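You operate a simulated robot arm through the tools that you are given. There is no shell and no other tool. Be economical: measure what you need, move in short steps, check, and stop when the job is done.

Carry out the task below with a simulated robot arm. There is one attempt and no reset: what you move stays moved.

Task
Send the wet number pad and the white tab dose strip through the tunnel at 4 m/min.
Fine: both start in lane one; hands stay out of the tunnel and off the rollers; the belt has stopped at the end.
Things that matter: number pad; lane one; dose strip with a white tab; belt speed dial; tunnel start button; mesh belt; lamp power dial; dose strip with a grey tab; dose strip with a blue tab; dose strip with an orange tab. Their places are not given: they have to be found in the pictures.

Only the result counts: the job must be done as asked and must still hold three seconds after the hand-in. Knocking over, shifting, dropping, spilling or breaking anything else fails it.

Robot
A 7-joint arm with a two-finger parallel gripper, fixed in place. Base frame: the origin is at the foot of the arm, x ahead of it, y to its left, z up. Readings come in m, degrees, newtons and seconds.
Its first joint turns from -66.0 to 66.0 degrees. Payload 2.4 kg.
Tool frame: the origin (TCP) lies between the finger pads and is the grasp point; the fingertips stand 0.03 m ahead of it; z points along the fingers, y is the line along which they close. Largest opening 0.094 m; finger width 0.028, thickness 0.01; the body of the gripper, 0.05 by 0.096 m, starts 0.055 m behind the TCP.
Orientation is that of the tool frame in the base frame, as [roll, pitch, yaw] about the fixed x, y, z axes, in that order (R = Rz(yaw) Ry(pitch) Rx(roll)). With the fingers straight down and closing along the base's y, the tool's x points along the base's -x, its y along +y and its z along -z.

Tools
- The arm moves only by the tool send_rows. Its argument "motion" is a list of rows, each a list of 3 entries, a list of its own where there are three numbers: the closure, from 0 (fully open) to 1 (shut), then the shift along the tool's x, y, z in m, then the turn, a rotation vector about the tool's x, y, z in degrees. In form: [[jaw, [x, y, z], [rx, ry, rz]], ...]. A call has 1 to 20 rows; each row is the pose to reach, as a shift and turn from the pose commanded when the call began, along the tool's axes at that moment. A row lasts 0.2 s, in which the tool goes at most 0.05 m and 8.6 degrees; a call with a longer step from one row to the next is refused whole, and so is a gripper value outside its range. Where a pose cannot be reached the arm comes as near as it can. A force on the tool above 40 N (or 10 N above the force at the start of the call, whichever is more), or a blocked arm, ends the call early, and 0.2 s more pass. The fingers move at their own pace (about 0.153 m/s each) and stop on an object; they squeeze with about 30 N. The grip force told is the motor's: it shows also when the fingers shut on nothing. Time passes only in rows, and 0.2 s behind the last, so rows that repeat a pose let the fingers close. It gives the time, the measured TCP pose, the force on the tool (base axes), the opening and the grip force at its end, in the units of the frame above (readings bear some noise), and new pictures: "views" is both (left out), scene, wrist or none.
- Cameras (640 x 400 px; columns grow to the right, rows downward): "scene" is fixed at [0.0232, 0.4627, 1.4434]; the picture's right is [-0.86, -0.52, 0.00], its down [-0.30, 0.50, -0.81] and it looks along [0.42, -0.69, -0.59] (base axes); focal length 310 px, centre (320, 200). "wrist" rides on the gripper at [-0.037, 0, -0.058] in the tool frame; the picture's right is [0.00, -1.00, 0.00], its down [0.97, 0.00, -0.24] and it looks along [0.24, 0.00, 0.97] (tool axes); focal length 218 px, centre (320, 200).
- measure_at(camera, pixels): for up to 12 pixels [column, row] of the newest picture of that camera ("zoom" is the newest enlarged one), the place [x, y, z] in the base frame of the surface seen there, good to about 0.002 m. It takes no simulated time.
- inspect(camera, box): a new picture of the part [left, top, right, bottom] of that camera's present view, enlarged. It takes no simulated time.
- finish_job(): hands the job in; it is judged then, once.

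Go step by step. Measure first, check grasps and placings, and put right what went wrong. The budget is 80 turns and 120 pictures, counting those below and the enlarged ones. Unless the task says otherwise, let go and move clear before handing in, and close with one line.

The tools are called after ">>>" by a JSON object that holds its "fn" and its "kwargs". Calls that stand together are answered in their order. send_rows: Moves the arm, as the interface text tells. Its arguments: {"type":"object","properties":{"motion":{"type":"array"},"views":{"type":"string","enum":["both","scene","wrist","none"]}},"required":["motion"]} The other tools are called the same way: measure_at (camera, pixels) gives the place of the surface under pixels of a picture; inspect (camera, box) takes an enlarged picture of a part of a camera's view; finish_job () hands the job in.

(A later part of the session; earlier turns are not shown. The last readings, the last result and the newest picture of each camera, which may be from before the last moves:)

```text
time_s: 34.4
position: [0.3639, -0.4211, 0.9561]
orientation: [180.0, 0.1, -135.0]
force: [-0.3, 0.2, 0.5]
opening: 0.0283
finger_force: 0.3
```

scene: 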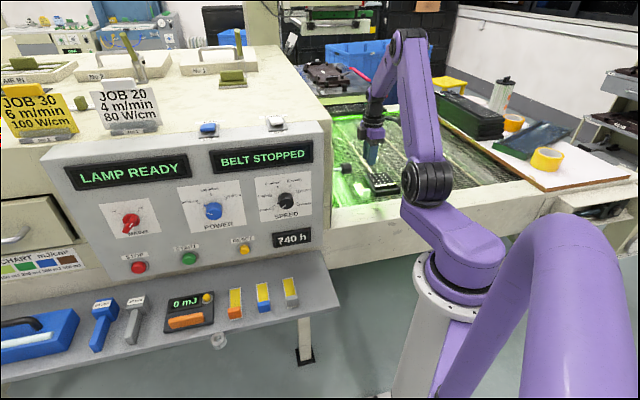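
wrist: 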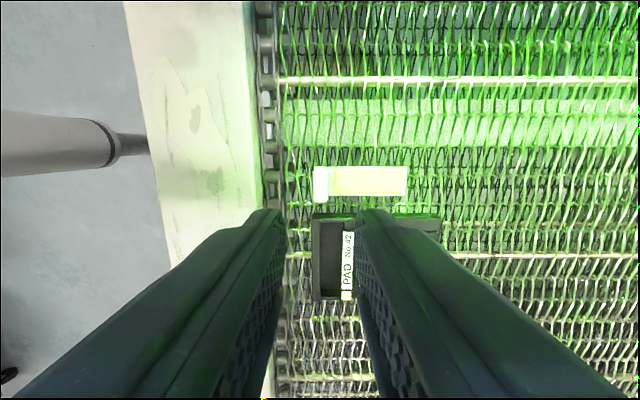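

Both lie in lane one: the strip at row 182 and the pad at row 255. Next is the speed dial: retract, swing over in front of the panel, then turn the tool to point at it.

>>> {"fn": "send_rows", "kwargs": {"motion": [[0.5, [0, 0.04, -0.02], [0, 0, 0]], [0.5, [0, 0.08, -0.04], [0, 0, 0]], [0.5, [0, 0.12, -0.06], [0, 0, 0]], [0.5, [0, 0.16, -0.06], [0, 0, 0]], [0.5, [0, 0.2, -0.06], [0, 0, 0]], [0.5, [0, 0.24, -0.06], [0, 0, 0]], [0.5, [0, 0.28, -0.06], [0, 0, 0]], [0.5, [0, 0.32, -0.06], [0, 0, 0]], [0.5, [0, 0.36, -0.06], [0, 0, 0]], [0.5, [0, 0.395, -0.06], [0, 0, 0]], [0.5, [-0.045, 0.395, -0.06], [0, 0, 0]], [0.5, [-0.09, 0.395, -0.06], [0, 0, 0]], [0.5, [-0.135, 0.395, -0.06], [0, 0, 0]], [0.5, [-0.18, 0.395, -0.06], [0, 0, 0]], [0.5, [-0.225, 0.395, -0.06], [0, 0, 0]], [0.5, [-0.27, 0.395, -0.06], [0, 0, 0]], [0.5, [-0.3, 0.395, -0.06], [0, 0, 0]], [0.5, [-0.318, 0.395, -0.06], [0, 0, 0]], [0.5, [-0.318, 0.395, -0.06], [0, 0, 0]]], "views": "scene"}}

>>> {"fn": "send_rows", "kwargs": {"motion": [[0.5, [0, 0, 0], [8, 0, 0]], [0.5, [0, 0, 0], [16, 0, 0]], [0.5, [0, 0, 0], [24, 0, 0]], [0.5, [0, 0, 0], [32, 0, 0]], [0.5, [0, 0, 0], [40, 0, 0]], [0.5, [0, 0, 0], [48, 0, 0]], [0.5, [0, 0, 0], [56, 0, 0]], [0.5, [0, 0, 0], [64, 0, 0]], [0.5, [0, 0, 0], [72, 0, 0]], [0.5, [0, 0, 0], [80, 0, 0]], [0.5, [0, 0, 0], [88, 0, 0]], [0.5, [0, 0, 0], [90, 0, 0]], [0.5, [0, 0, 0], [90, 0, 0]]]}}

```text
time_s: 38.4
position: [0.3103, 0.0835, 1.0153]
orientation: [-180.0, 0.0, -134.9]
force: [0.2, 0.1, 0.7]
opening: 0.0472
finger_force: 0.2
```

scene: 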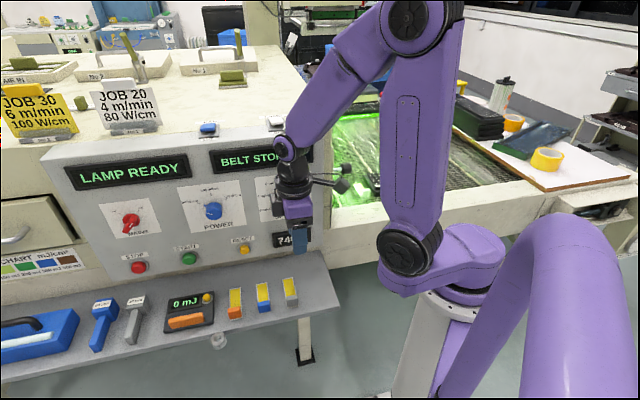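

```text
time_s: 41.2
position: [0.3139, 0.0401, 1.0163]
orientation: [-89.9, 0.0, -148.3]
force: [-0.5, 2.5, -0.8]
opening: 0.047
finger_force: 0.1
out of reach, approached as far as the arm can: row 3, 4, 5, 6, 7, 8, 9, 10, 11, 12
```

scene: 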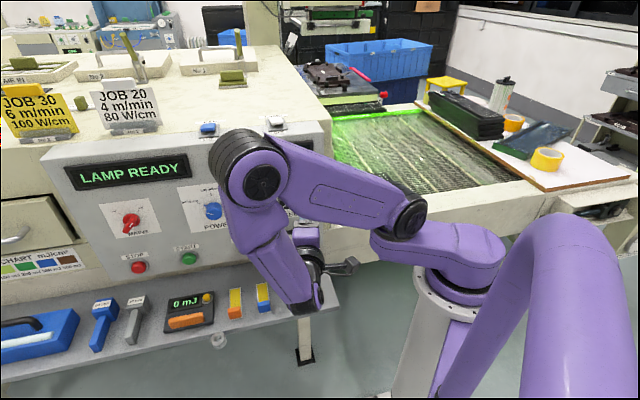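
wrist: 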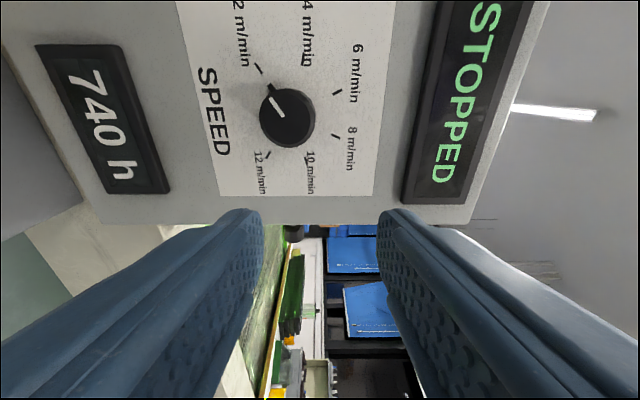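

The wrist now looks at the speed dial, with image right being up. The pointer is at "2 m/min". I'll zoom in and measure the knob and ticks.

>>> {"fn": "inspect", "kwargs": {"camera": "wrist", "box": [190, 0, 410, 200]}}

>>> {"fn": "measure_at", "kwargs": {"camera": "wrist", "pixels": [[287, 117], [258, 68], [301, 66], [337, 92], [335, 134], [308, 158], [268, 154], [230, 150], [350, 40], [280, 108], [300, 130], [215, 20]]}}

```text
2.00 times, centred on (300, 100) of wrist
```

zoom: 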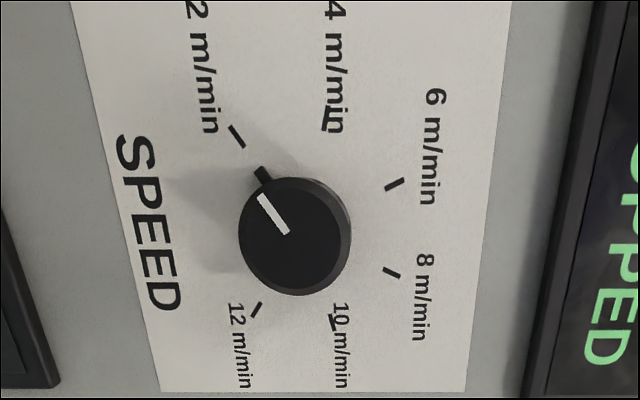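

```text
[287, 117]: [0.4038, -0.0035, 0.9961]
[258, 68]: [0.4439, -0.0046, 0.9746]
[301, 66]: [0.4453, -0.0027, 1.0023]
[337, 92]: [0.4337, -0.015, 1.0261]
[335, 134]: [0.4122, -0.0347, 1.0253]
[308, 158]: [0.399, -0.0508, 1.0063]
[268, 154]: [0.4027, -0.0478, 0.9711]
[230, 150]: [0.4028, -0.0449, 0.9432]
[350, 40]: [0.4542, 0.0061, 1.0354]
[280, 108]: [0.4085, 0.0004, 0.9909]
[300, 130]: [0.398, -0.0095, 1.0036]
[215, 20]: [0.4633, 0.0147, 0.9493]
```

The panel surface is at u≈0.316, the knob axis at v≈0.2795, z≈0.994, and the knob face at u≈0.288. The ticks are 50° apart, so I need +50° clockwise. I'll test a small forward step to see how the pose resolves.

>>> {"fn": "send_rows", "kwargs": {"motion": [[0.5, [0, 0, 0.02], [0, 0, 0]], [0.5, [0, 0, 0.04], [0, 0, 0]], [0.5, [0, 0, 0.04], [0, 0, 0]]]}}

```text
time_s: 42.0
position: [0.3366, 0.0549, 1.0152]
orientation: [-90.0, 0.0, -135.1]
force: [0.1, 0.3, 0.4]
opening: 0.0469
finger_force: 0.0
```

scene: 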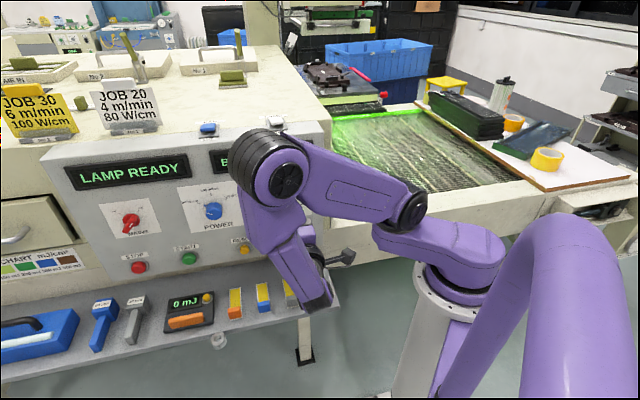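
wrist: 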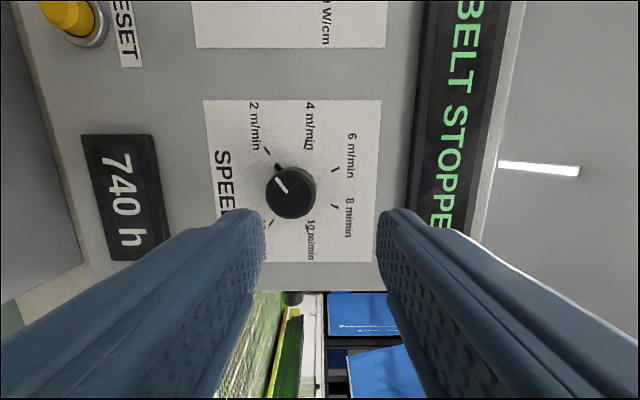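

The pose is now exact: yaw −135° and u=0.199. I'll align to the knob axis with wider jaws, advance to straddle the knob, and look.

>>> {"fn": "send_rows", "kwargs": {"motion": [[0.35, [-0.0037, 0.0207, 0.01], [0, 0, 0]], [0.35, [-0.0037, 0.0207, 0.035], [0, 0, 0]], [0.35, [-0.0037, 0.0207, 0.035], [0, 0, 0]]], "views": "wrist"}}

```text
time_s: 42.8
position: [0.3661, 0.0326, 0.9947]
orientation: [-90.0, 0.0, -135.0]
force: [-0.6, -0.2, 0.4]
opening: 0.0611
finger_force: 0.0
```

wrist: 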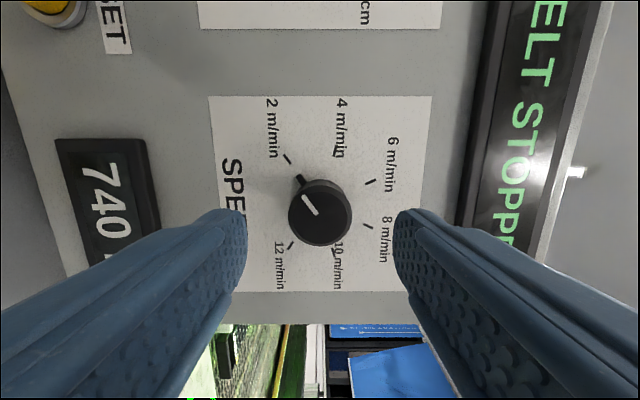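

The knob is centred between the fingers at column 320. I'll advance 4 cm and close.

>>> {"fn": "send_rows", "kwargs": {"motion": [[0.35, [0, 0, 0.015], [0, 0, 0]], [0.35, [0, 0, 0.03], [0, 0, 0]], [0.35, [0, 0, 0.04], [0, 0, 0]], [0.35, [0, 0, 0.04], [0, 0, 0]], [1, [0, 0, 0.04], [0, 0, 0]], [1, [0, 0, 0.04], [0, 0, 0]], [1, [0, 0, 0.04], [0, 0, 0]]], "views": "wrist"}}

```text
time_s: 44.4
position: [0.3929, 0.0052, 0.9947]
orientation: [-89.9, -0.1, -135.0]
force: [6.8, -2.2, 8.8]
opening: 0.0358
finger_force: 45.1
```

wrist: 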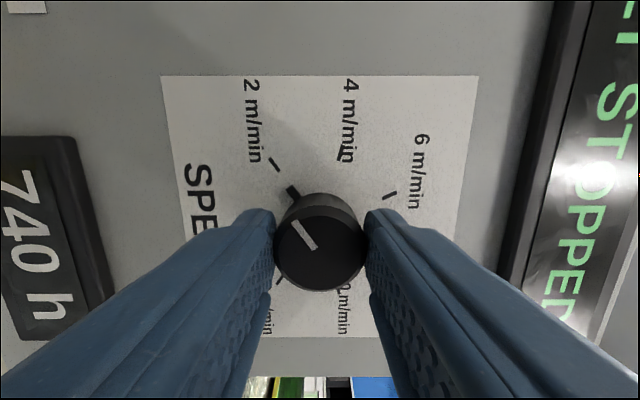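

I have the knob at 36 mm, with the pointer still at 2. Turning clockwise 50°.

>>> {"fn": "send_rows", "kwargs": {"motion": [[1, [0, 0, 0], [0, 0, 7]], [1, [0, 0, 0], [0, 0, 14]], [1, [0, 0, 0], [0, 0, 21]], [1, [0, 0, 0], [0, 0, 28]], [1, [0, 0, 0], [0, 0, 35]], [1, [0, 0, 0], [0, 0, 42]], [1, [0, 0, 0], [0, 0, 50]], [1, [0, 0, 0], [0, 0, 50]]]}}

>>> {"fn": "inspect", "kwargs": {"camera": "scene", "box": [230, 150, 340, 230]}}

```text
time_s: 46.2
position: [0.3939, 0.0037, 0.9961]
orientation: [-89.5, 50.1, -134.4]
force: [-10.4, 0.9, 26.3]
opening: 0.0357
finger_force: 44.9
```

scene: 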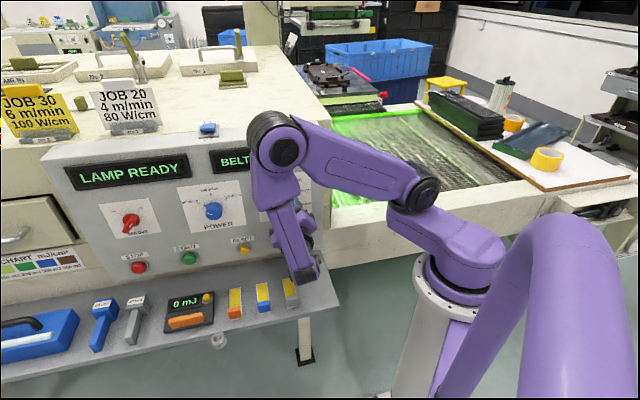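
wrist: 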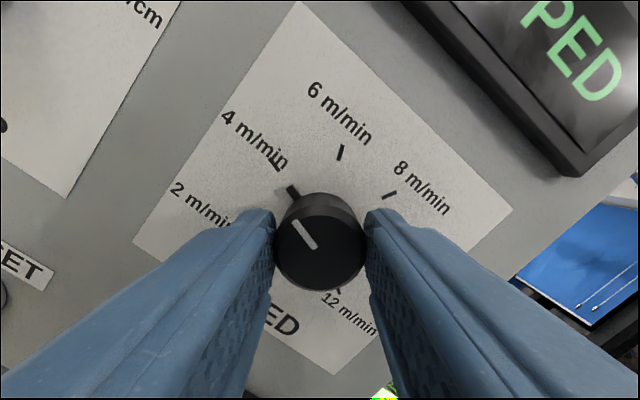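

```text
5.00 times, centred on (285, 190) of scene
```

zoom: 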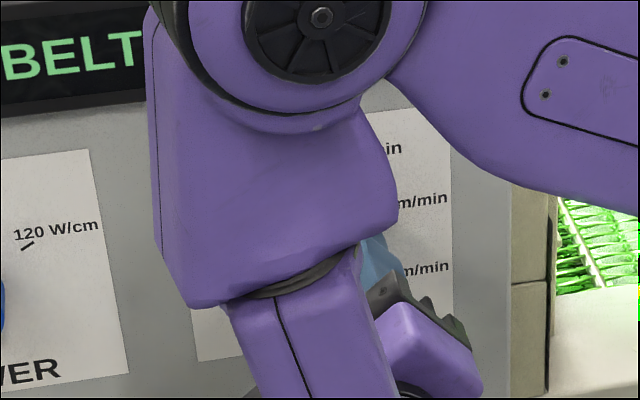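

The pointer bump at (293,192) now faces the 4 m/min tick at (276,162). I'll release and back off to verify.

>>> {"fn": "send_rows", "kwargs": {"motion": [[0.6, [0, 0, 0], [0, 0, 50]], [0.35, [0, 0, 0], [0, 0, 0]]], "views": "none"}}

```text
refused: row 1 steps farther than a row can; nothing moved
```

That turn value was a slip, since the turn is relative to the present pose. I'll resend with no turn.

>>> {"fn": "send_rows", "kwargs": {"motion": [[0.35, [0, 0, 0], [0, 0, 0]], [0.35, [0, 0, 0], [0, 0, 0]], [0.35, [0, 0, -0.03], [0, 0, 0]], [0.35, [0, 0, -0.06], [0, 0, 0]], [0.35, [0, 0, -0.06], [0, 0, 0]]], "views": "wrist"}}

>>> {"fn": "inspect", "kwargs": {"camera": "wrist", "box": [220, 80, 460, 280]}}

```text
time_s: 47.4
position: [0.3518, 0.0463, 0.9943]
orientation: [-90.0, 49.9, -135.0]
force: [0.8, 0.5, 0.0]
opening: 0.0612
finger_force: 0.0
```

wrist: 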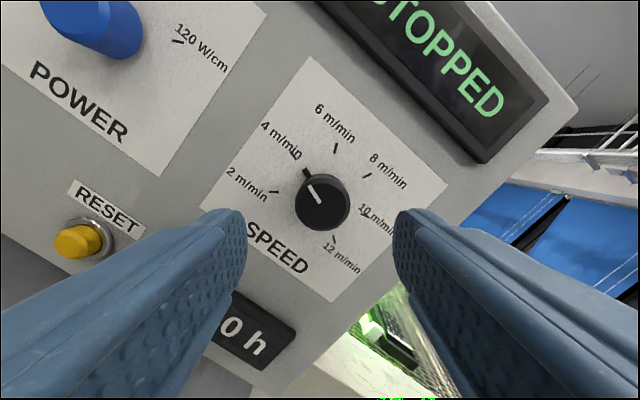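

```text
2.00 times, centred on (340, 180) of wrist
```

zoom: 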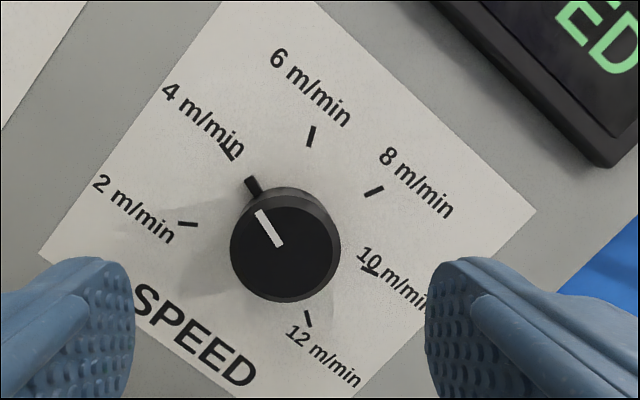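

The dial is at 4 m/min. Next I'll undo the wrist roll, close the fingers, and move towards the green START button (v≈0.531, z≈0.861), staying well off the panel.

>>> {"fn": "send_rows", "kwargs": {"motion": [[0.6, [0, 0, -0.01], [0, 0, -8]], [1, [0, 0, -0.016], [0, 0, -16]], [1, [0, 0, -0.016], [0, 0, -24]], [1, [0, 0, -0.016], [0, 0, -32]], [1, [0, 0, -0.016], [0, 0, -40]], [1, [0, 0, -0.016], [0, 0, -48]], [1, [0, 0, -0.016], [0, 0, -50]]], "views": "none"}}

>>> {"fn": "send_rows", "kwargs": {"motion": [[1, [-0.03, 0.02, 0], [0, 0, 0]], [1, [-0.06, 0.04, 0], [0, 0, 0]], [1, [-0.09, 0.06, 0], [0, 0, 0]], [1, [-0.12, 0.08, 0], [0, 0, 0]], [1, [-0.15, 0.1, 0], [0, 0, 0]], [1, [-0.15, 0.1, 0], [0, 0, 0]]]}}

```text
time_s: 49.0
position: [0.3407, 0.057, 0.9952]
orientation: [-90.0, 0.0, -135.0]
force: [0.1, 0.6, -0.3]
opening: 0.0001
finger_force: 29.9
```

```text
time_s: 50.4
position: [0.4469, 0.1647, 0.8961]
orientation: [-89.9, 0.0, -134.9]
force: [-0.6, 0.6, 0.0]
opening: 0.0002
finger_force: 30.1
```

scene: 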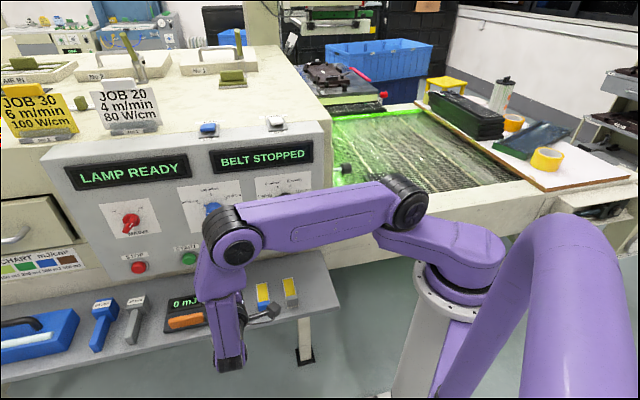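
wrist: 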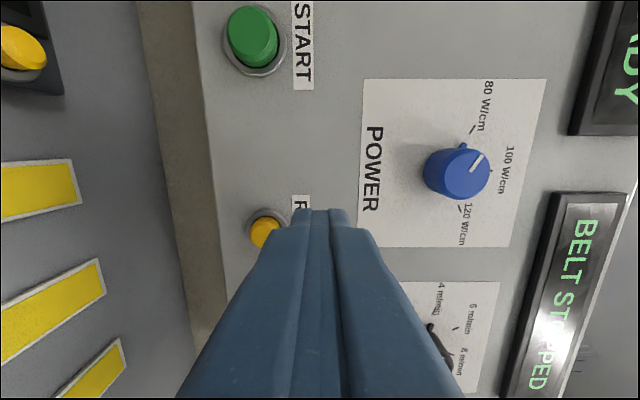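

>>> {"fn": "measure_at", "kwargs": {"camera": "wrist", "pixels": [[252, 38], [240, 38], [262, 30], [256, 60], [285, 60], [262, 232], [300, 130]]}}

>>> {"fn": "send_rows", "kwargs": {"motion": [[1, [-0.03, 0.012, 0], [0, 0, 0]], [1, [-0.06, 0.024, 0], [0, 0, 0]], [1, [-0.09, 0.034, 0], [0, 0, 0]], [1, [-0.1, 0.034, 0], [0, 0, 0]], [1, [-0.1, 0.034, 0], [0, 0, 0]]]}}

```text
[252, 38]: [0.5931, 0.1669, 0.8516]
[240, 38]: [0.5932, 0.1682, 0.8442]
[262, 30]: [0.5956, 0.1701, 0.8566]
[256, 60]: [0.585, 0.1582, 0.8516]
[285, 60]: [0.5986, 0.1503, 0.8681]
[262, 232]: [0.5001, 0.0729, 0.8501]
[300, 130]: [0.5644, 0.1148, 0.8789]
```

```text
time_s: 51.6
position: [0.5164, 0.2347, 0.8611]
orientation: [-90.1, 0.0, -134.9]
force: [-0.7, 0.5, 0.2]
opening: 0.0
finger_force: 29.3
```

scene: 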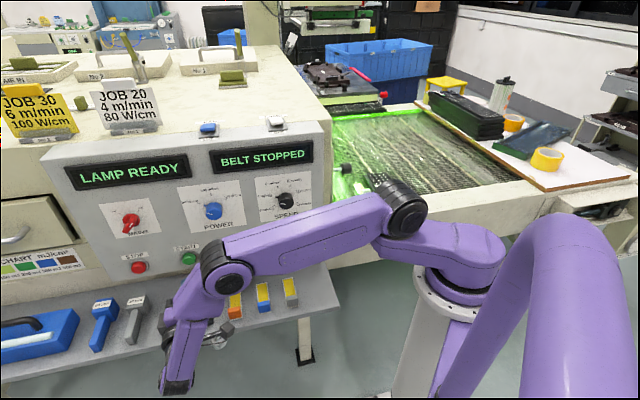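
wrist: 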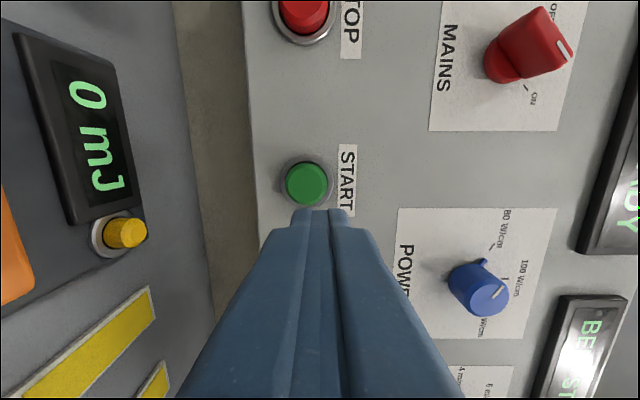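

The pose is reached, and START is at (306,183). I'll measure it precisely.

>>> {"fn": "measure_at", "kwargs": {"camera": "wrist", "pixels": [[306, 183], [298, 183], [315, 183], [306, 175], [306, 192], [305, 12], [330, 195]]}}

```text
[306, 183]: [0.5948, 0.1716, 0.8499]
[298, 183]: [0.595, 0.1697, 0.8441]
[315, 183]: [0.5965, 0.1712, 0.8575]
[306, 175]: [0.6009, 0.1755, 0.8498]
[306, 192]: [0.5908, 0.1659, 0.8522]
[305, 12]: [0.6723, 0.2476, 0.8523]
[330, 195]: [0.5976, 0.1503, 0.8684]
```

START's centre is at u=0.300, v=0.5417, z=0.850. I'll align, then press with the closed fingertips and back off.

>>> {"fn": "send_rows", "kwargs": {"motion": [[1, [-0.0105, 0.0105, 0.02], [0, 0, 0]], [1, [-0.0105, 0.0105, 0.05], [0, 0, 0]], [1, [-0.0105, 0.0105, 0.066], [0, 0, 0]], [1, [-0.0105, 0.0105, 0.071], [0, 0, 0]], [1, [-0.0105, 0.0105, 0.075], [0, 0, 0]], [1, [-0.0105, 0.0105, 0.079], [0, 0, 0]], [1, [-0.0105, 0.0105, 0.06], [0, 0, 0]], [1, [-0.0105, 0.0105, 0.04], [0, 0, 0]]]}}

```text
time_s: 53.4
position: [0.552, 0.2145, 0.8502]
orientation: [-90.0, 0.0, -134.9]
force: [-0.1, -0.3, -0.2]
opening: 0.0001
finger_force: 30.1
```

scene: 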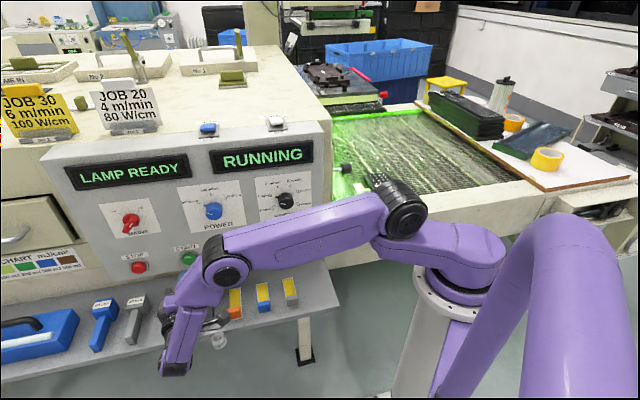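
wrist: 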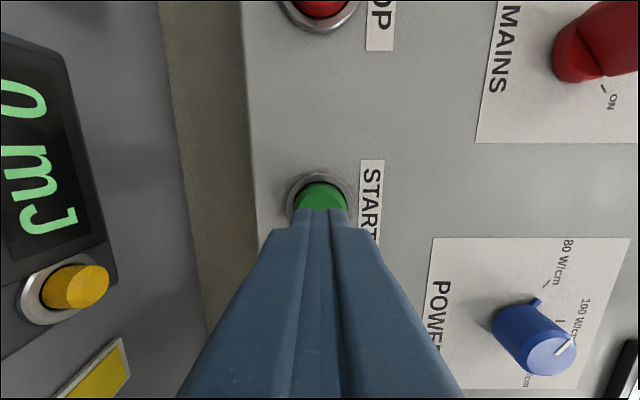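

The display says RUNNING. I'll back away and wait for the belt.

>>> {"fn": "send_rows", "kwargs": {"motion": [[1, [0, 0, -0.03], [0, 0, 0]], [1, [0, 0, -0.05], [0, 0, 0]], [1, [0, 0, -0.05], [0, 0, 0]], [1, [0, 0, -0.05], [0, 0, 0]], [1, [0, 0, -0.05], [0, 0, 0]], [1, [0, 0, -0.05], [0, 0, 0]], [1, [0, 0, -0.05], [0, 0, 0]], [1, [0, 0, -0.05], [0, 0, 0]], [1, [0, 0, -0.05], [0, 0, 0]], [1, [0, 0, -0.05], [0, 0, 0]], [1, [0, 0, -0.05], [0, 0, 0]], [1, [0, 0, -0.05], [0, 0, 0]], [1, [0, 0, -0.05], [0, 0, 0]], [1, [0, 0, -0.05], [0, 0, 0]], [1, [0, 0, -0.05], [0, 0, 0]], [1, [0, 0, -0.05], [0, 0, 0]], [1, [0, 0, -0.05], [0, 0, 0]], [1, [0, 0, -0.05], [0, 0, 0]], [1, [0, 0, -0.05], [0, 0, 0]], [1, [0, 0, -0.05], [0, 0, 0]]], "views": "scene"}}

>>> {"fn": "inspect", "kwargs": {"camera": "scene", "box": [300, 90, 440, 220]}}

```text
time_s: 57.6
position: [0.5165, 0.2493, 0.8488]
orientation: [-90.1, 0.0, -135.0]
force: [0.4, 0.2, -1.4]
opening: 0.0
finger_force: 29.6
```

scene: 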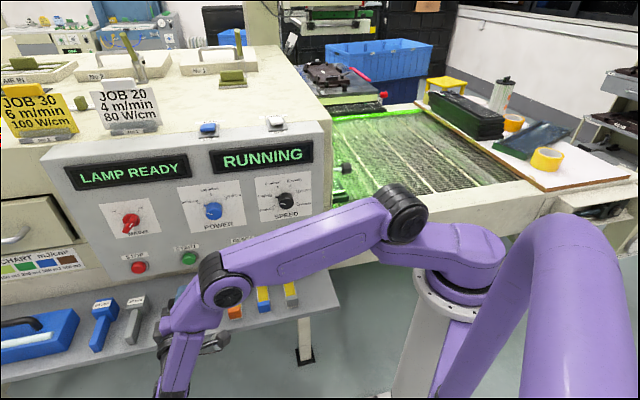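

```text
3.08 times, centred on (370, 155) of scene
```

zoom: 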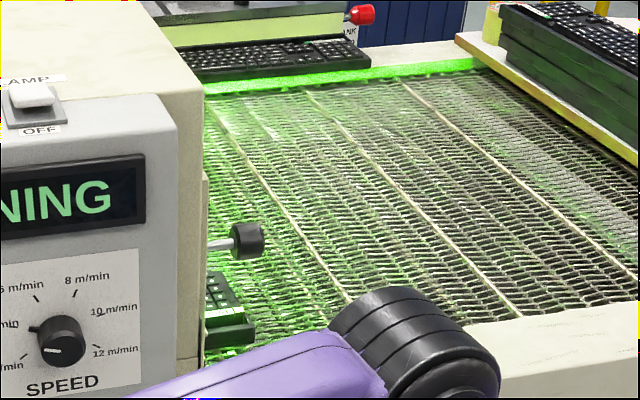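

The pad is entering the tunnel. While waiting I'll check whether STOP (v≈0.65) is reachable, in case the belt doesn't stop on its own.

>>> {"fn": "send_rows", "kwargs": {"motion": [[1, [-0.02, 0, 0], [0, 0, 0]], [1, [-0.04, 0, 0], [0, 0, 0]], [1, [-0.06, 0, 0], [0, 0, 0]], [1, [-0.08, 0, 0], [0, 0, 0]], [1, [-0.1, 0, 0], [0, 0, 0]], [1, [-0.108, 0, 0], [0, 0, 0]], [1, [-0.108, 0, 0], [0, 0, 0]], [1, [-0.108, 0, 0], [0, 0, 0]]]}}

```text
time_s: 59.4
position: [0.5762, 0.3125, 0.8547]
orientation: [-90.0, 0.0, -135.0]
force: [-0.3, 0.0, -1.0]
opening: 0.0
finger_force: 29.7
out of reach, approached as far as the arm can: row 5, 6, 7, 8
```

scene: 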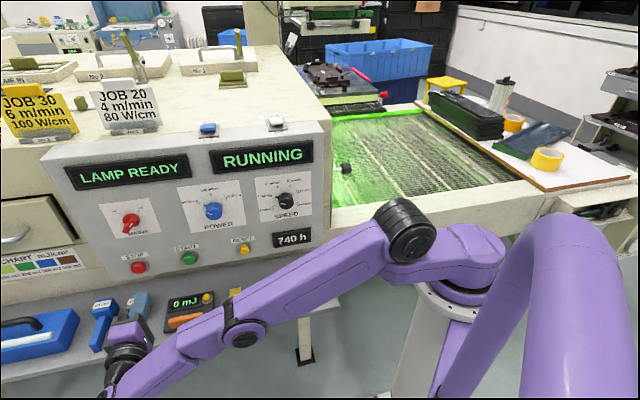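
wrist: 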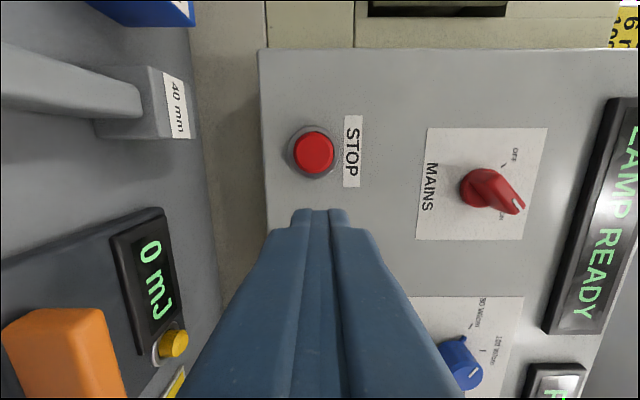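

STOP is nearly reachable, and a slight tilt would do it. I'll hold and wait to see whether the belt stops itself.

>>> {"fn": "send_rows", "kwargs": {"motion": [[1, [0.03, 0, 0], [0, 0, 0]], [1, [0.04, 0, 0], [0, 0, 0]], [1, [0.04, 0, 0], [0, 0, 0]], [1, [0.04, 0, 0], [0, 0, 0]], [1, [0.04, 0, 0], [0, 0, 0]], [1, [0.04, 0, 0], [0, 0, 0]], [1, [0.04, 0, 0], [0, 0, 0]], [1, [0.04, 0, 0], [0, 0, 0]], [1, [0.04, 0, 0], [0, 0, 0]], [1, [0.04, 0, 0], [0, 0, 0]], [1, [0.04, 0, 0], [0, 0, 0]], [1, [0.04, 0, 0], [0, 0, 0]], [1, [0.04, 0, 0], [0, 0, 0]], [1, [0.04, 0, 0], [0, 0, 0]], [1, [0.04, 0, 0], [0, 0, 0]], [1, [0.04, 0, 0], [0, 0, 0]], [1, [0.04, 0, 0], [0, 0, 0]], [1, [0.04, 0, 0], [0, 0, 0]], [1, [0.04, 0, 0], [0, 0, 0]], [1, [0.04, 0, 0], [0, 0, 0]]], "views": "scene"}}

>>> {"fn": "send_rows", "kwargs": {"motion": [[1, [0, 0, 0], [0, 0, 0]], [1, [0, 0, 0], [0, 0, 0]], [1, [0, 0, 0], [0, 0, 0]], [1, [0, 0, 0], [0, 0, 0]], [1, [0, 0, 0], [0, 0, 0]], [1, [0, 0, 0], [0, 0, 0]], [1, [0, 0, 0], [0, 0, 0]], [1, [0, 0, 0], [0, 0, 0]], [1, [0, 0, 0], [0, 0, 0]], [1, [0, 0, 0], [0, 0, 0]]], "views": "scene"}}

```text
time_s: 63.6
position: [0.5482, 0.2843, 0.8552]
orientation: [-90.0, 0.0, -134.9]
force: [0.4, -0.1, -0.1]
opening: 0.0002
finger_force: 30.1
```

scene: 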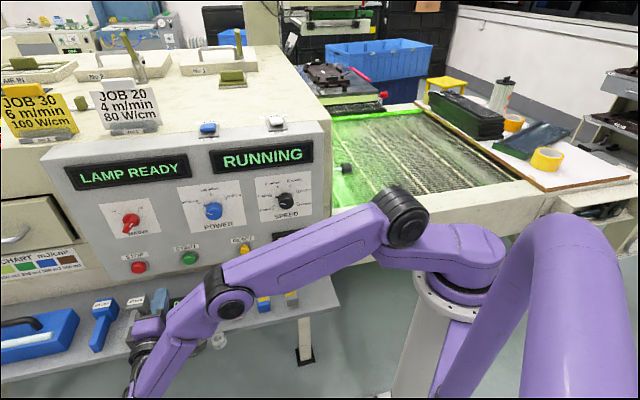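

```text
time_s: 65.8
position: [0.5483, 0.283, 0.8543]
orientation: [-90.1, 0.0, -135.0]
force: [-0.4, -0.3, -0.4]
opening: 0.0
finger_force: 29.9
```

scene: 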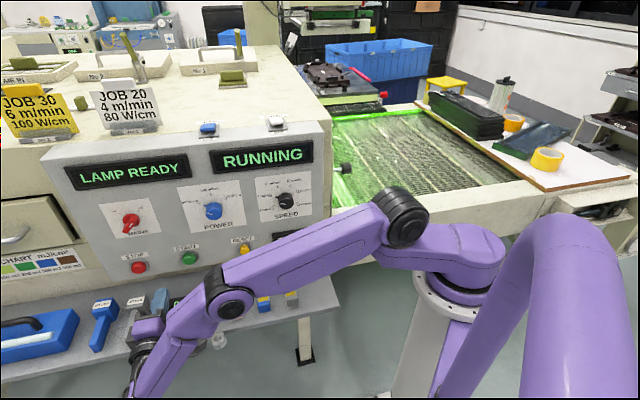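

>>> {"fn": "send_rows", "kwargs": {"motion": [[1, [0, 0, 0], [0, 0, 0]], [1, [0, 0, 0], [0, 0, 0]], [1, [0, 0, 0], [0, 0, 0]], [1, [0, 0, 0], [0, 0, 0]], [1, [0, 0, 0], [0, 0, 0]], [1, [0, 0, 0], [0, 0, 0]], [1, [0, 0, 0], [0, 0, 0]], [1, [0, 0, 0], [0, 0, 0]], [1, [0, 0, 0], [0, 0, 0]], [1, [0, 0, 0], [0, 0, 0]], [1, [0, 0, 0], [0, 0, 0]], [1, [0, 0, 0], [0, 0, 0]], [1, [0, 0, 0], [0, 0, 0]], [1, [0, 0, 0], [0, 0, 0]], [1, [0, 0, 0], [0, 0, 0]], [1, [0, 0, 0], [0, 0, 0]], [1, [0, 0, 0], [0, 0, 0]], [1, [0, 0, 0], [0, 0, 0]], [1, [0, 0, 0], [0, 0, 0]], [1, [0, 0, 0], [0, 0, 0]]], "views": "scene"}}

>>> {"fn": "send_rows", "kwargs": {"motion": [[1, [0, 0, 0], [0, 0, 0]], [1, [0, 0, 0], [0, 0, 0]], [1, [0, 0, 0], [0, 0, 0]], [1, [0, 0, 0], [0, 0, 0]], [1, [0, 0, 0], [0, 0, 0]], [1, [0, 0, 0], [0, 0, 0]], [1, [0, 0, 0], [0, 0, 0]], [1, [0, 0, 0], [0, 0, 0]], [1, [0, 0, 0], [0, 0, 0]], [1, [0, 0, 0], [0, 0, 0]], [1, [0, 0, 0], [0, 0, 0]], [1, [0, 0, 0], [0, 0, 0]], [1, [0, 0, 0], [0, 0, 0]], [1, [0, 0, 0], [0, 0, 0]], [1, [0, 0, 0], [0, 0, 0]], [1, [0, 0, 0], [0, 0, 0]], [1, [0, 0, 0], [0, 0, 0]], [1, [0, 0, 0], [0, 0, 0]], [1, [0, 0, 0], [0, 0, 0]], [1, [0, 0, 0], [0, 0, 0]]], "views": "scene"}}

```text
time_s: 70.0
position: [0.548, 0.2841, 0.8556]
orientation: [-89.9, 0.0, -135.0]
force: [0.7, -0.9, 0.9]
opening: 0.0
finger_force: 30.5
```

scene: 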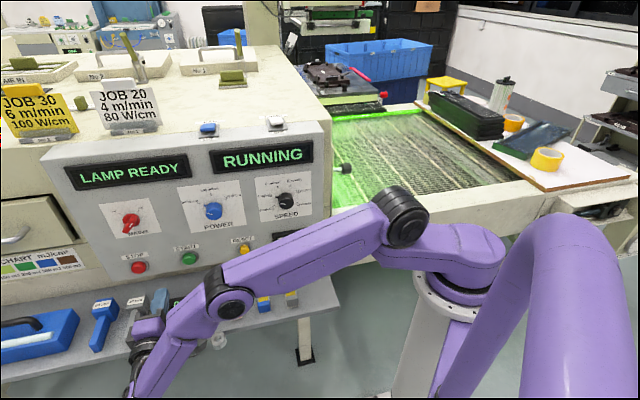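

```text
time_s: 74.2
position: [0.5475, 0.2836, 0.8555]
orientation: [-90.0, 0.0, -135.1]
force: [1.5, 0.0, 0.2]
opening: 0.0002
finger_force: 30.2
```

scene: 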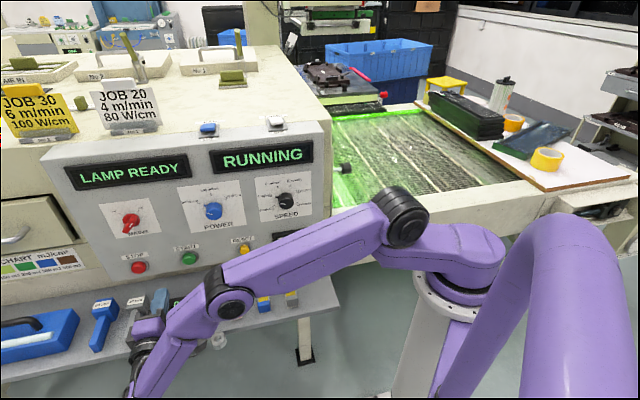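

Still RUNNING after about 21 s. I'll keep waiting.

>>> {"fn": "send_rows", "kwargs": {"motion": [[1, [0, 0, 0], [0, 0, 0]], [1, [0, 0, 0], [0, 0, 0]], [1, [0, 0, 0], [0, 0, 0]], [1, [0, 0, 0], [0, 0, 0]], [1, [0, 0, 0], [0, 0, 0]], [1, [0, 0, 0], [0, 0, 0]], [1, [0, 0, 0], [0, 0, 0]], [1, [0, 0, 0], [0, 0, 0]], [1, [0, 0, 0], [0, 0, 0]], [1, [0, 0, 0], [0, 0, 0]], [1, [0, 0, 0], [0, 0, 0]], [1, [0, 0, 0], [0, 0, 0]], [1, [0, 0, 0], [0, 0, 0]], [1, [0, 0, 0], [0, 0, 0]], [1, [0, 0, 0], [0, 0, 0]], [1, [0, 0, 0], [0, 0, 0]], [1, [0, 0, 0], [0, 0, 0]], [1, [0, 0, 0], [0, 0, 0]], [1, [0, 0, 0], [0, 0, 0]], [1, [0, 0, 0], [0, 0, 0]]], "views": "scene"}}

>>> {"fn": "send_rows", "kwargs": {"motion": [[1, [0, 0, 0], [0, 0, 0]], [1, [0, 0, 0], [0, 0, 0]], [1, [0, 0, 0], [0, 0, 0]], [1, [0, 0, 0], [0, 0, 0]], [1, [0, 0, 0], [0, 0, 0]], [1, [0, 0, 0], [0, 0, 0]], [1, [0, 0, 0], [0, 0, 0]], [1, [0, 0, 0], [0, 0, 0]], [1, [0, 0, 0], [0, 0, 0]], [1, [0, 0, 0], [0, 0, 0]], [1, [0, 0, 0], [0, 0, 0]], [1, [0, 0, 0], [0, 0, 0]], [1, [0, 0, 0], [0, 0, 0]], [1, [0, 0, 0], [0, 0, 0]], [1, [0, 0, 0], [0, 0, 0]], [1, [0, 0, 0], [0, 0, 0]], [1, [0, 0, 0], [0, 0, 0]], [1, [0, 0, 0], [0, 0, 0]], [1, [0, 0, 0], [0, 0, 0]], [1, [0, 0, 0], [0, 0, 0]]], "views": "scene"}}

```text
time_s: 78.4
position: [0.5479, 0.2841, 0.8562]
orientation: [-90.1, -0.1, -135.1]
force: [0.3, 0.5, 0.4]
opening: 0.0
finger_force: 30.0
```

scene: 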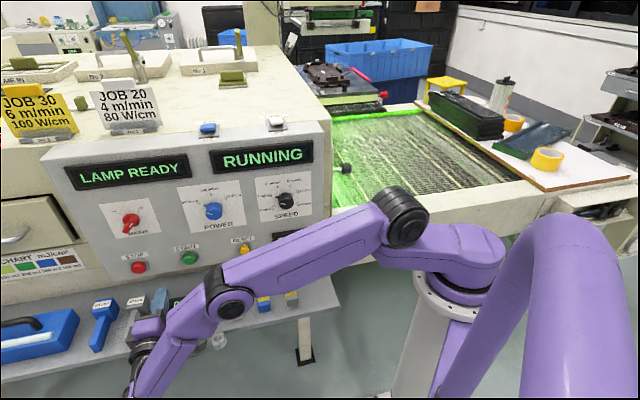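

```text
time_s: 82.6
position: [0.5478, 0.2842, 0.8553]
orientation: [-90.0, 0.1, -135.0]
force: [0.0, -0.2, -0.4]
opening: 0.0002
finger_force: 29.7
```

scene: 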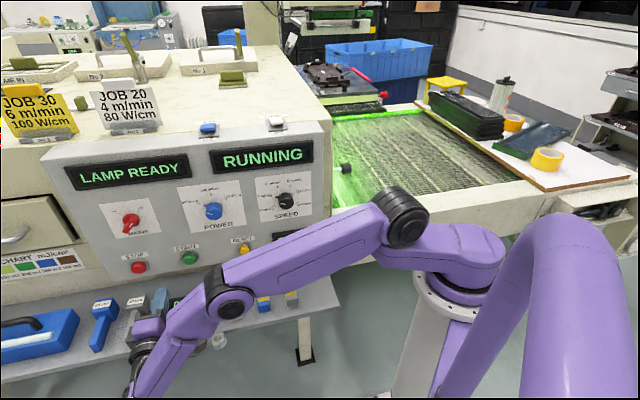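

About 30 s (2 m) has run. I'll measure the cabinet's extent on the left to judge the tunnel length.

>>> {"fn": "measure_at", "kwargs": {"camera": "scene", "pixels": [[3, 170], [3, 220], [20, 290], [5, 95], [60, 70], [15, 75], [3, 265], [110, 60], [60, 45], [100, 15]]}}

>>> {"fn": "inspect", "kwargs": {"camera": "scene", "box": [0, 50, 110, 300]}}

```text
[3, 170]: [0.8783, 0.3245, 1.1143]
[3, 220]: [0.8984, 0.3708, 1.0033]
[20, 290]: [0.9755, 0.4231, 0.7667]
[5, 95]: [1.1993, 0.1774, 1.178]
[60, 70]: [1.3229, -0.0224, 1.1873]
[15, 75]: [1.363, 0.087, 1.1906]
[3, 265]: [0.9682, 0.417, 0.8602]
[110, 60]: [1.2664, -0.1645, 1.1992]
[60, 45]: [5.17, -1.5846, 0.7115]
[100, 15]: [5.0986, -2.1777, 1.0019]
```

```text
1.60 times, centred on (55, 175) of scene
```

zoom: 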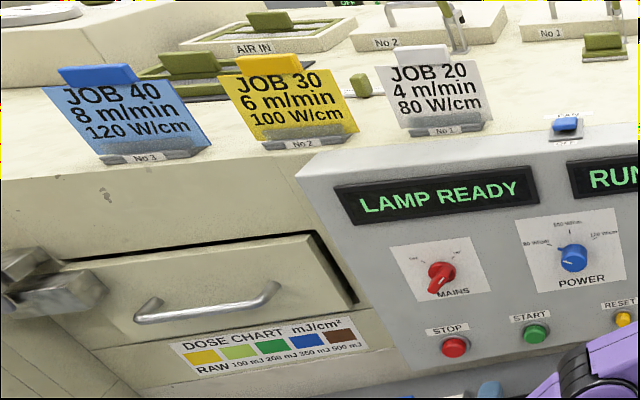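

The enlarged view reaches past the picture's left edge, so I'll use that to look further left for the outfeed.

>>> {"fn": "inspect", "kwargs": {"camera": "scene", "box": [0, 0, 4, 400]}}

```text
1.00 times, centred on (2, 200) of scene
```

zoom: 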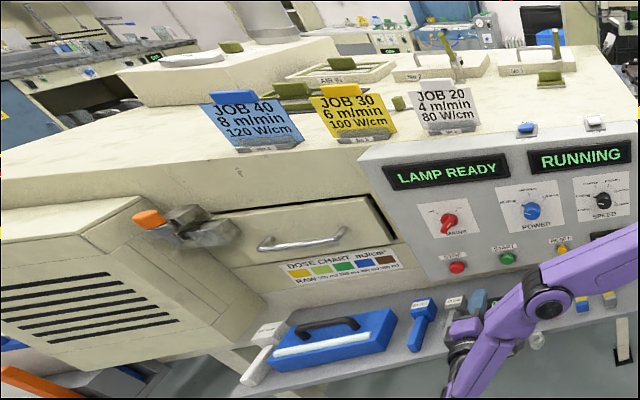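

>>> {"fn": "measure_at", "kwargs": {"camera": "zoom", "pixels": [[5, 190], [60, 160], [120, 75], [5, 140], [20, 250], [100, 60], [50, 390], [5, 345], [130, 210], [60, 120]]}}

>>> {"fn": "send_rows", "kwargs": {"motion": [[1, [0, 0, 0], [0, 0, 0]], [1, [0, 0, 0], [0, 0, 0]], [1, [0, 0, 0], [0, 0, 0]], [1, [0, 0, 0], [0, 0, 0]], [1, [0, 0, 0], [0, 0, 0]], [1, [0, 0, 0], [0, 0, 0]], [1, [0, 0, 0], [0, 0, 0]], [1, [0, 0, 0], [0, 0, 0]], [1, [0, 0, 0], [0, 0, 0]], [1, [0, 0, 0], [0, 0, 0]], [1, [0, 0, 0], [0, 0, 0]], [1, [0, 0, 0], [0, 0, 0]], [1, [0, 0, 0], [0, 0, 0]], [1, [0, 0, 0], [0, 0, 0]], [1, [0, 0, 0], [0, 0, 0]], [1, [0, 0, 0], [0, 0, 0]], [1, [0, 0, 0], [0, 0, 0]], [1, [0, 0, 0], [0, 0, 0]], [1, [0, 0, 0], [0, 0, 0]], [1, [0, 0, 0], [0, 0, 0]]], "views": "scene"}}

```text
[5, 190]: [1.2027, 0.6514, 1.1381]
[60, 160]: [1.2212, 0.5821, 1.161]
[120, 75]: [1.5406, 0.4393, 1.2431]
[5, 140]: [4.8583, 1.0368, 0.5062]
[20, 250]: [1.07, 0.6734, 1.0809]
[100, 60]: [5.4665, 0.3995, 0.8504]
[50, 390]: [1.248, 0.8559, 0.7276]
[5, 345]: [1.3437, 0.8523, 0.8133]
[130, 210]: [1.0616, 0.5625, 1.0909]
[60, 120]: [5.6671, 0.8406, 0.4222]
```

```text
time_s: 86.8
position: [0.5471, 0.2832, 0.8539]
orientation: [-90.0, 0.1, -135.0]
force: [0.4, 0.6, 0.9]
opening: 0.0
finger_force: 29.7
```

scene: 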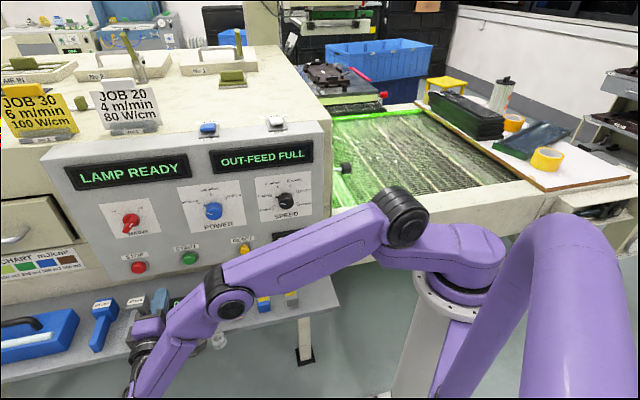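

The display reads OUT-FEED FULL after about 33 s (2.2 m), well beyond the tunnel's end at v≈1.3. I'll check that the belt has truly stopped and look left for the goods.

>>> {"fn": "inspect", "kwargs": {"camera": "scene", "box": [320, 90, 440, 200]}}

>>> {"fn": "send_rows", "kwargs": {"motion": [[1, [0, 0, 0], [0, 0, 0]], [1, [0, 0, 0], [0, 0, 0]], [1, [0, 0, 0], [0, 0, 0]], [1, [0, 0, 0], [0, 0, 0]], [1, [0, 0, 0], [0, 0, 0]], [1, [0, 0, 0], [0, 0, 0]], [1, [0, 0, 0], [0, 0, 0]], [1, [0, 0, 0], [0, 0, 0]]], "views": "none"}}

>>> {"fn": "inspect", "kwargs": {"camera": "scene", "box": [320, 90, 440, 200]}}

>>> {"fn": "inspect", "kwargs": {"camera": "scene", "box": [80, 130, 330, 280]}}

```text
3.64 times, centred on (380, 145) of scene
```

zoom: 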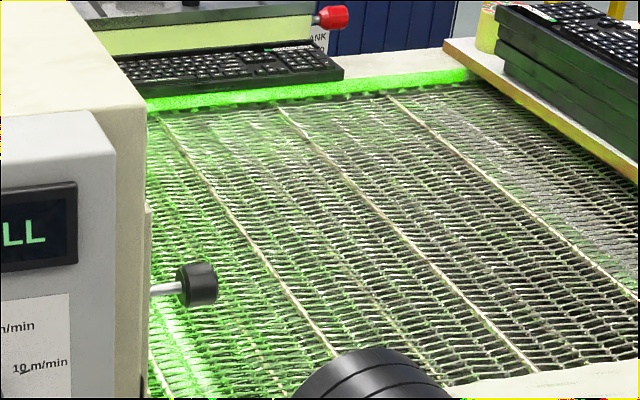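

```text
time_s: 88.6
position: [0.5469, 0.2832, 0.8543]
orientation: [-90.1, -0.1, -135.0]
force: [-0.3, -0.8, -0.1]
opening: 0.0001
finger_force: 29.9
```

```text
3.64 times, centred on (380, 145) of scene
```

zoom: 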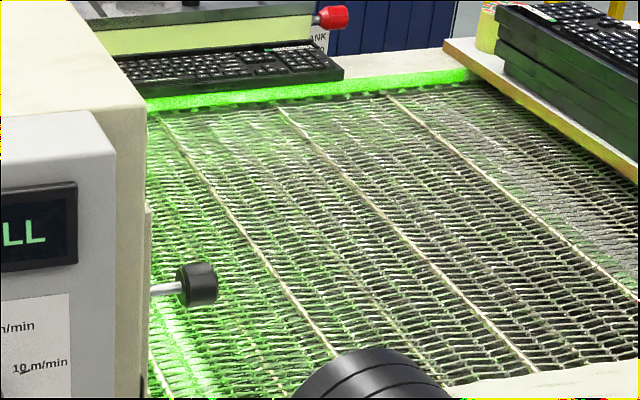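

```text
2.56 times, centred on (205, 205) of scene
```

zoom: 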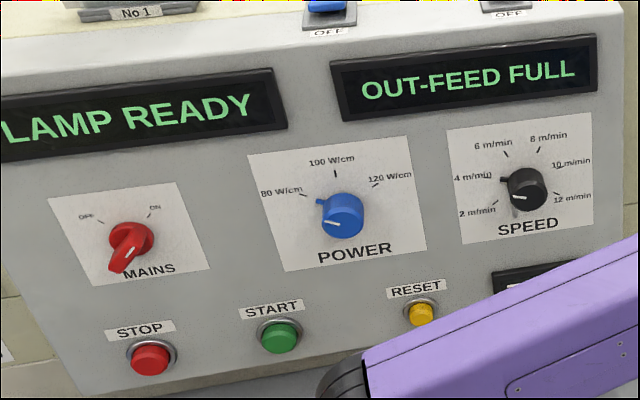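

The belt is at rest (identical frames) and the display shows OUT-FEED FULL. To confirm both pieces came out, I'll draw back from the panel and turn the wrist camera towards the outfeed.

>>> {"fn": "send_rows", "kwargs": {"motion": [[1, [0.01, 0, -0.04], [0, 0, 0]], [1, [0.03, -0.02, -0.07], [0, 0, 0]], [1, [0.05, -0.05, -0.09], [0, 0, 0]], [1, [0.07, -0.09, -0.1], [0, 0, 0]], [1, [0.09, -0.13, -0.1], [0, 0, 0]], [1, [0.11, -0.17, -0.1], [0, 0, 0]], [1, [0.128, -0.21, -0.1], [0, 0, 0]], [1, [0.128, -0.25, -0.1], [0, 0, 0]], [1, [0.128, -0.3, -0.1], [0, 0, 0]]], "views": "scene"}}

>>> {"fn": "send_rows", "kwargs": {"motion": [[1, [0, 0, 0], [0, -8, 0]], [1, [0, 0, 0], [0, -16, 0]], [1, [0, 0, 0], [0, -24, 0]], [1, [0, 0, 0], [0, -32, 0]], [1, [0, 0, 0], [0, -40, 0]], [1, [0, 0, 0], [0, -48, 0]], [1, [0, 0, 0], [0, -56, 0]], [1, [0, 0, 0], [0, -64, 0]], [1, [0, 0, 0], [0, -72, 0]], [1, [0, 0, 0], [0, -80, 0]], [1, [0, 0, 0], [0, -80, 0]]]}}

```text
time_s: 90.6
position: [0.387, 0.2632, 1.155]
orientation: [-89.9, 0.0, -135.0]
force: [-0.1, 1.2, 0.0]
opening: 0.0
finger_force: 29.8
```

scene: 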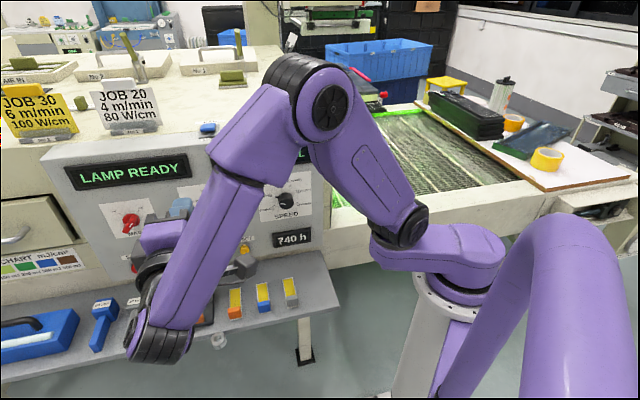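

```text
time_s: 93.0
position: [0.388, 0.2641, 1.1553]
orientation: [-89.9, -0.1, -54.9]
force: [0.3, -0.5, -0.3]
opening: 0.0002
finger_force: 30.3
```

scene: 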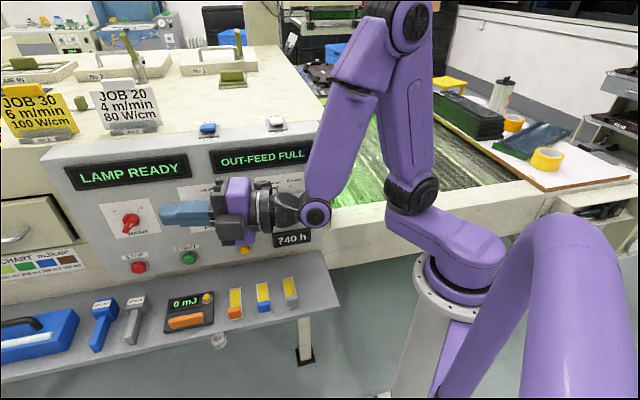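
wrist: 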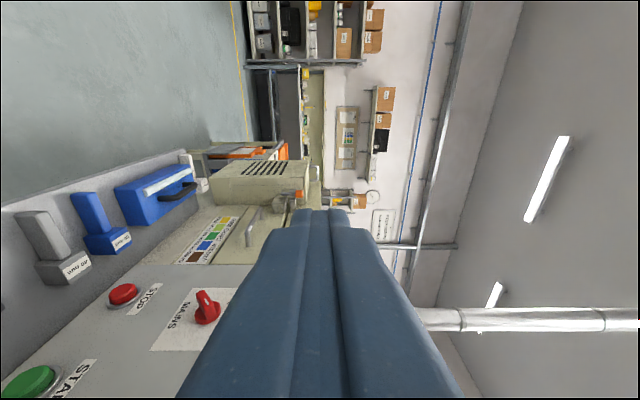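

>>> {"fn": "inspect", "kwargs": {"camera": "wrist", "box": [180, 110, 340, 220]}}

>>> {"fn": "measure_at", "kwargs": {"camera": "wrist", "pixels": [[270, 150], [240, 152], [285, 150], [200, 152], [255, 145], [230, 165], [312, 175]]}}

```text
3.64 times, centred on (260, 165) of wrist
```

zoom: 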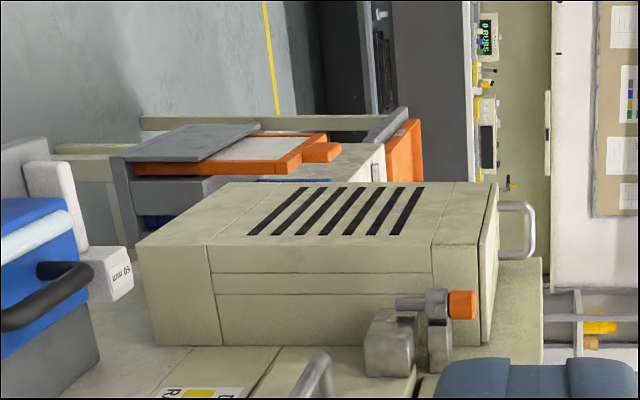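

```text
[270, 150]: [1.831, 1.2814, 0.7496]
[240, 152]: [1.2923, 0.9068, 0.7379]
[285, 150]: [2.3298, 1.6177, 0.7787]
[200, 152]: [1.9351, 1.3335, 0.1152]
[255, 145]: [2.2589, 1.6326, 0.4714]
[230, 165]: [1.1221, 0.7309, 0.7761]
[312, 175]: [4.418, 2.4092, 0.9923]
```

The grey housing hides the outfeed. I'll raise the camera and tilt it down for a better look.

>>> {"fn": "send_rows", "kwargs": {"motion": [[1, [0, -0.045, 0], [-5, 0, 0]], [1, [0, -0.09, 0], [-10, 0, 0]], [1, [0, -0.135, 0], [-15, 0, 0]], [1, [0, -0.18, 0], [-20, 0, 0]], [1, [0, -0.225, 0], [-20, 0, 0]], [1, [0, -0.27, 0], [-20, 0, 0]], [1, [0, -0.31, 0], [-20, 0, 0]], [1, [0, -0.31, 0], [-20, 0, 0]]], "views": "wrist"}}

```text
time_s: 94.8
position: [0.3861, 0.2625, 1.4657]
orientation: [-109.9, 0.0, -54.9]
force: [0.1, -0.5, -0.7]
opening: 0.0
finger_force: 30.0
```

wrist: 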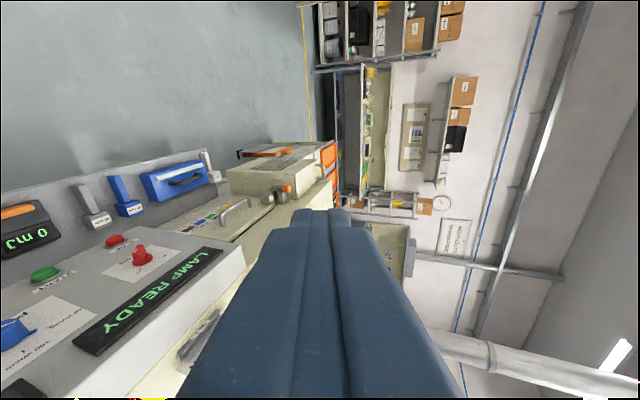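

>>> {"fn": "inspect", "kwargs": {"camera": "wrist", "box": [230, 120, 350, 215]}}

>>> {"fn": "measure_at", "kwargs": {"camera": "wrist", "pixels": [[330, 155], [333, 180], [320, 165], [300, 150], [280, 153], [322, 185], [328, 200]]}}

```text
4.21 times, centred on (290, 168) of wrist
```

zoom: 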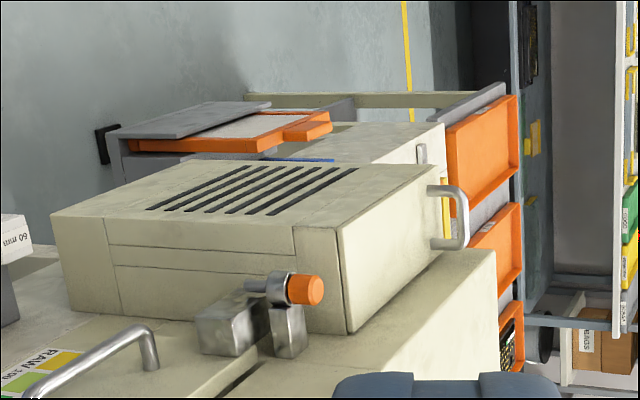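

```text
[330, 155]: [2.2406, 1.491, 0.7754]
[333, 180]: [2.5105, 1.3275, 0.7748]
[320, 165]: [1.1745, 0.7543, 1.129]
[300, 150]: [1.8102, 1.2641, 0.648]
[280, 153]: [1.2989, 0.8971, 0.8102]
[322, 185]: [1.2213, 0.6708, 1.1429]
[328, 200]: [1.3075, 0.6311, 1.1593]
```

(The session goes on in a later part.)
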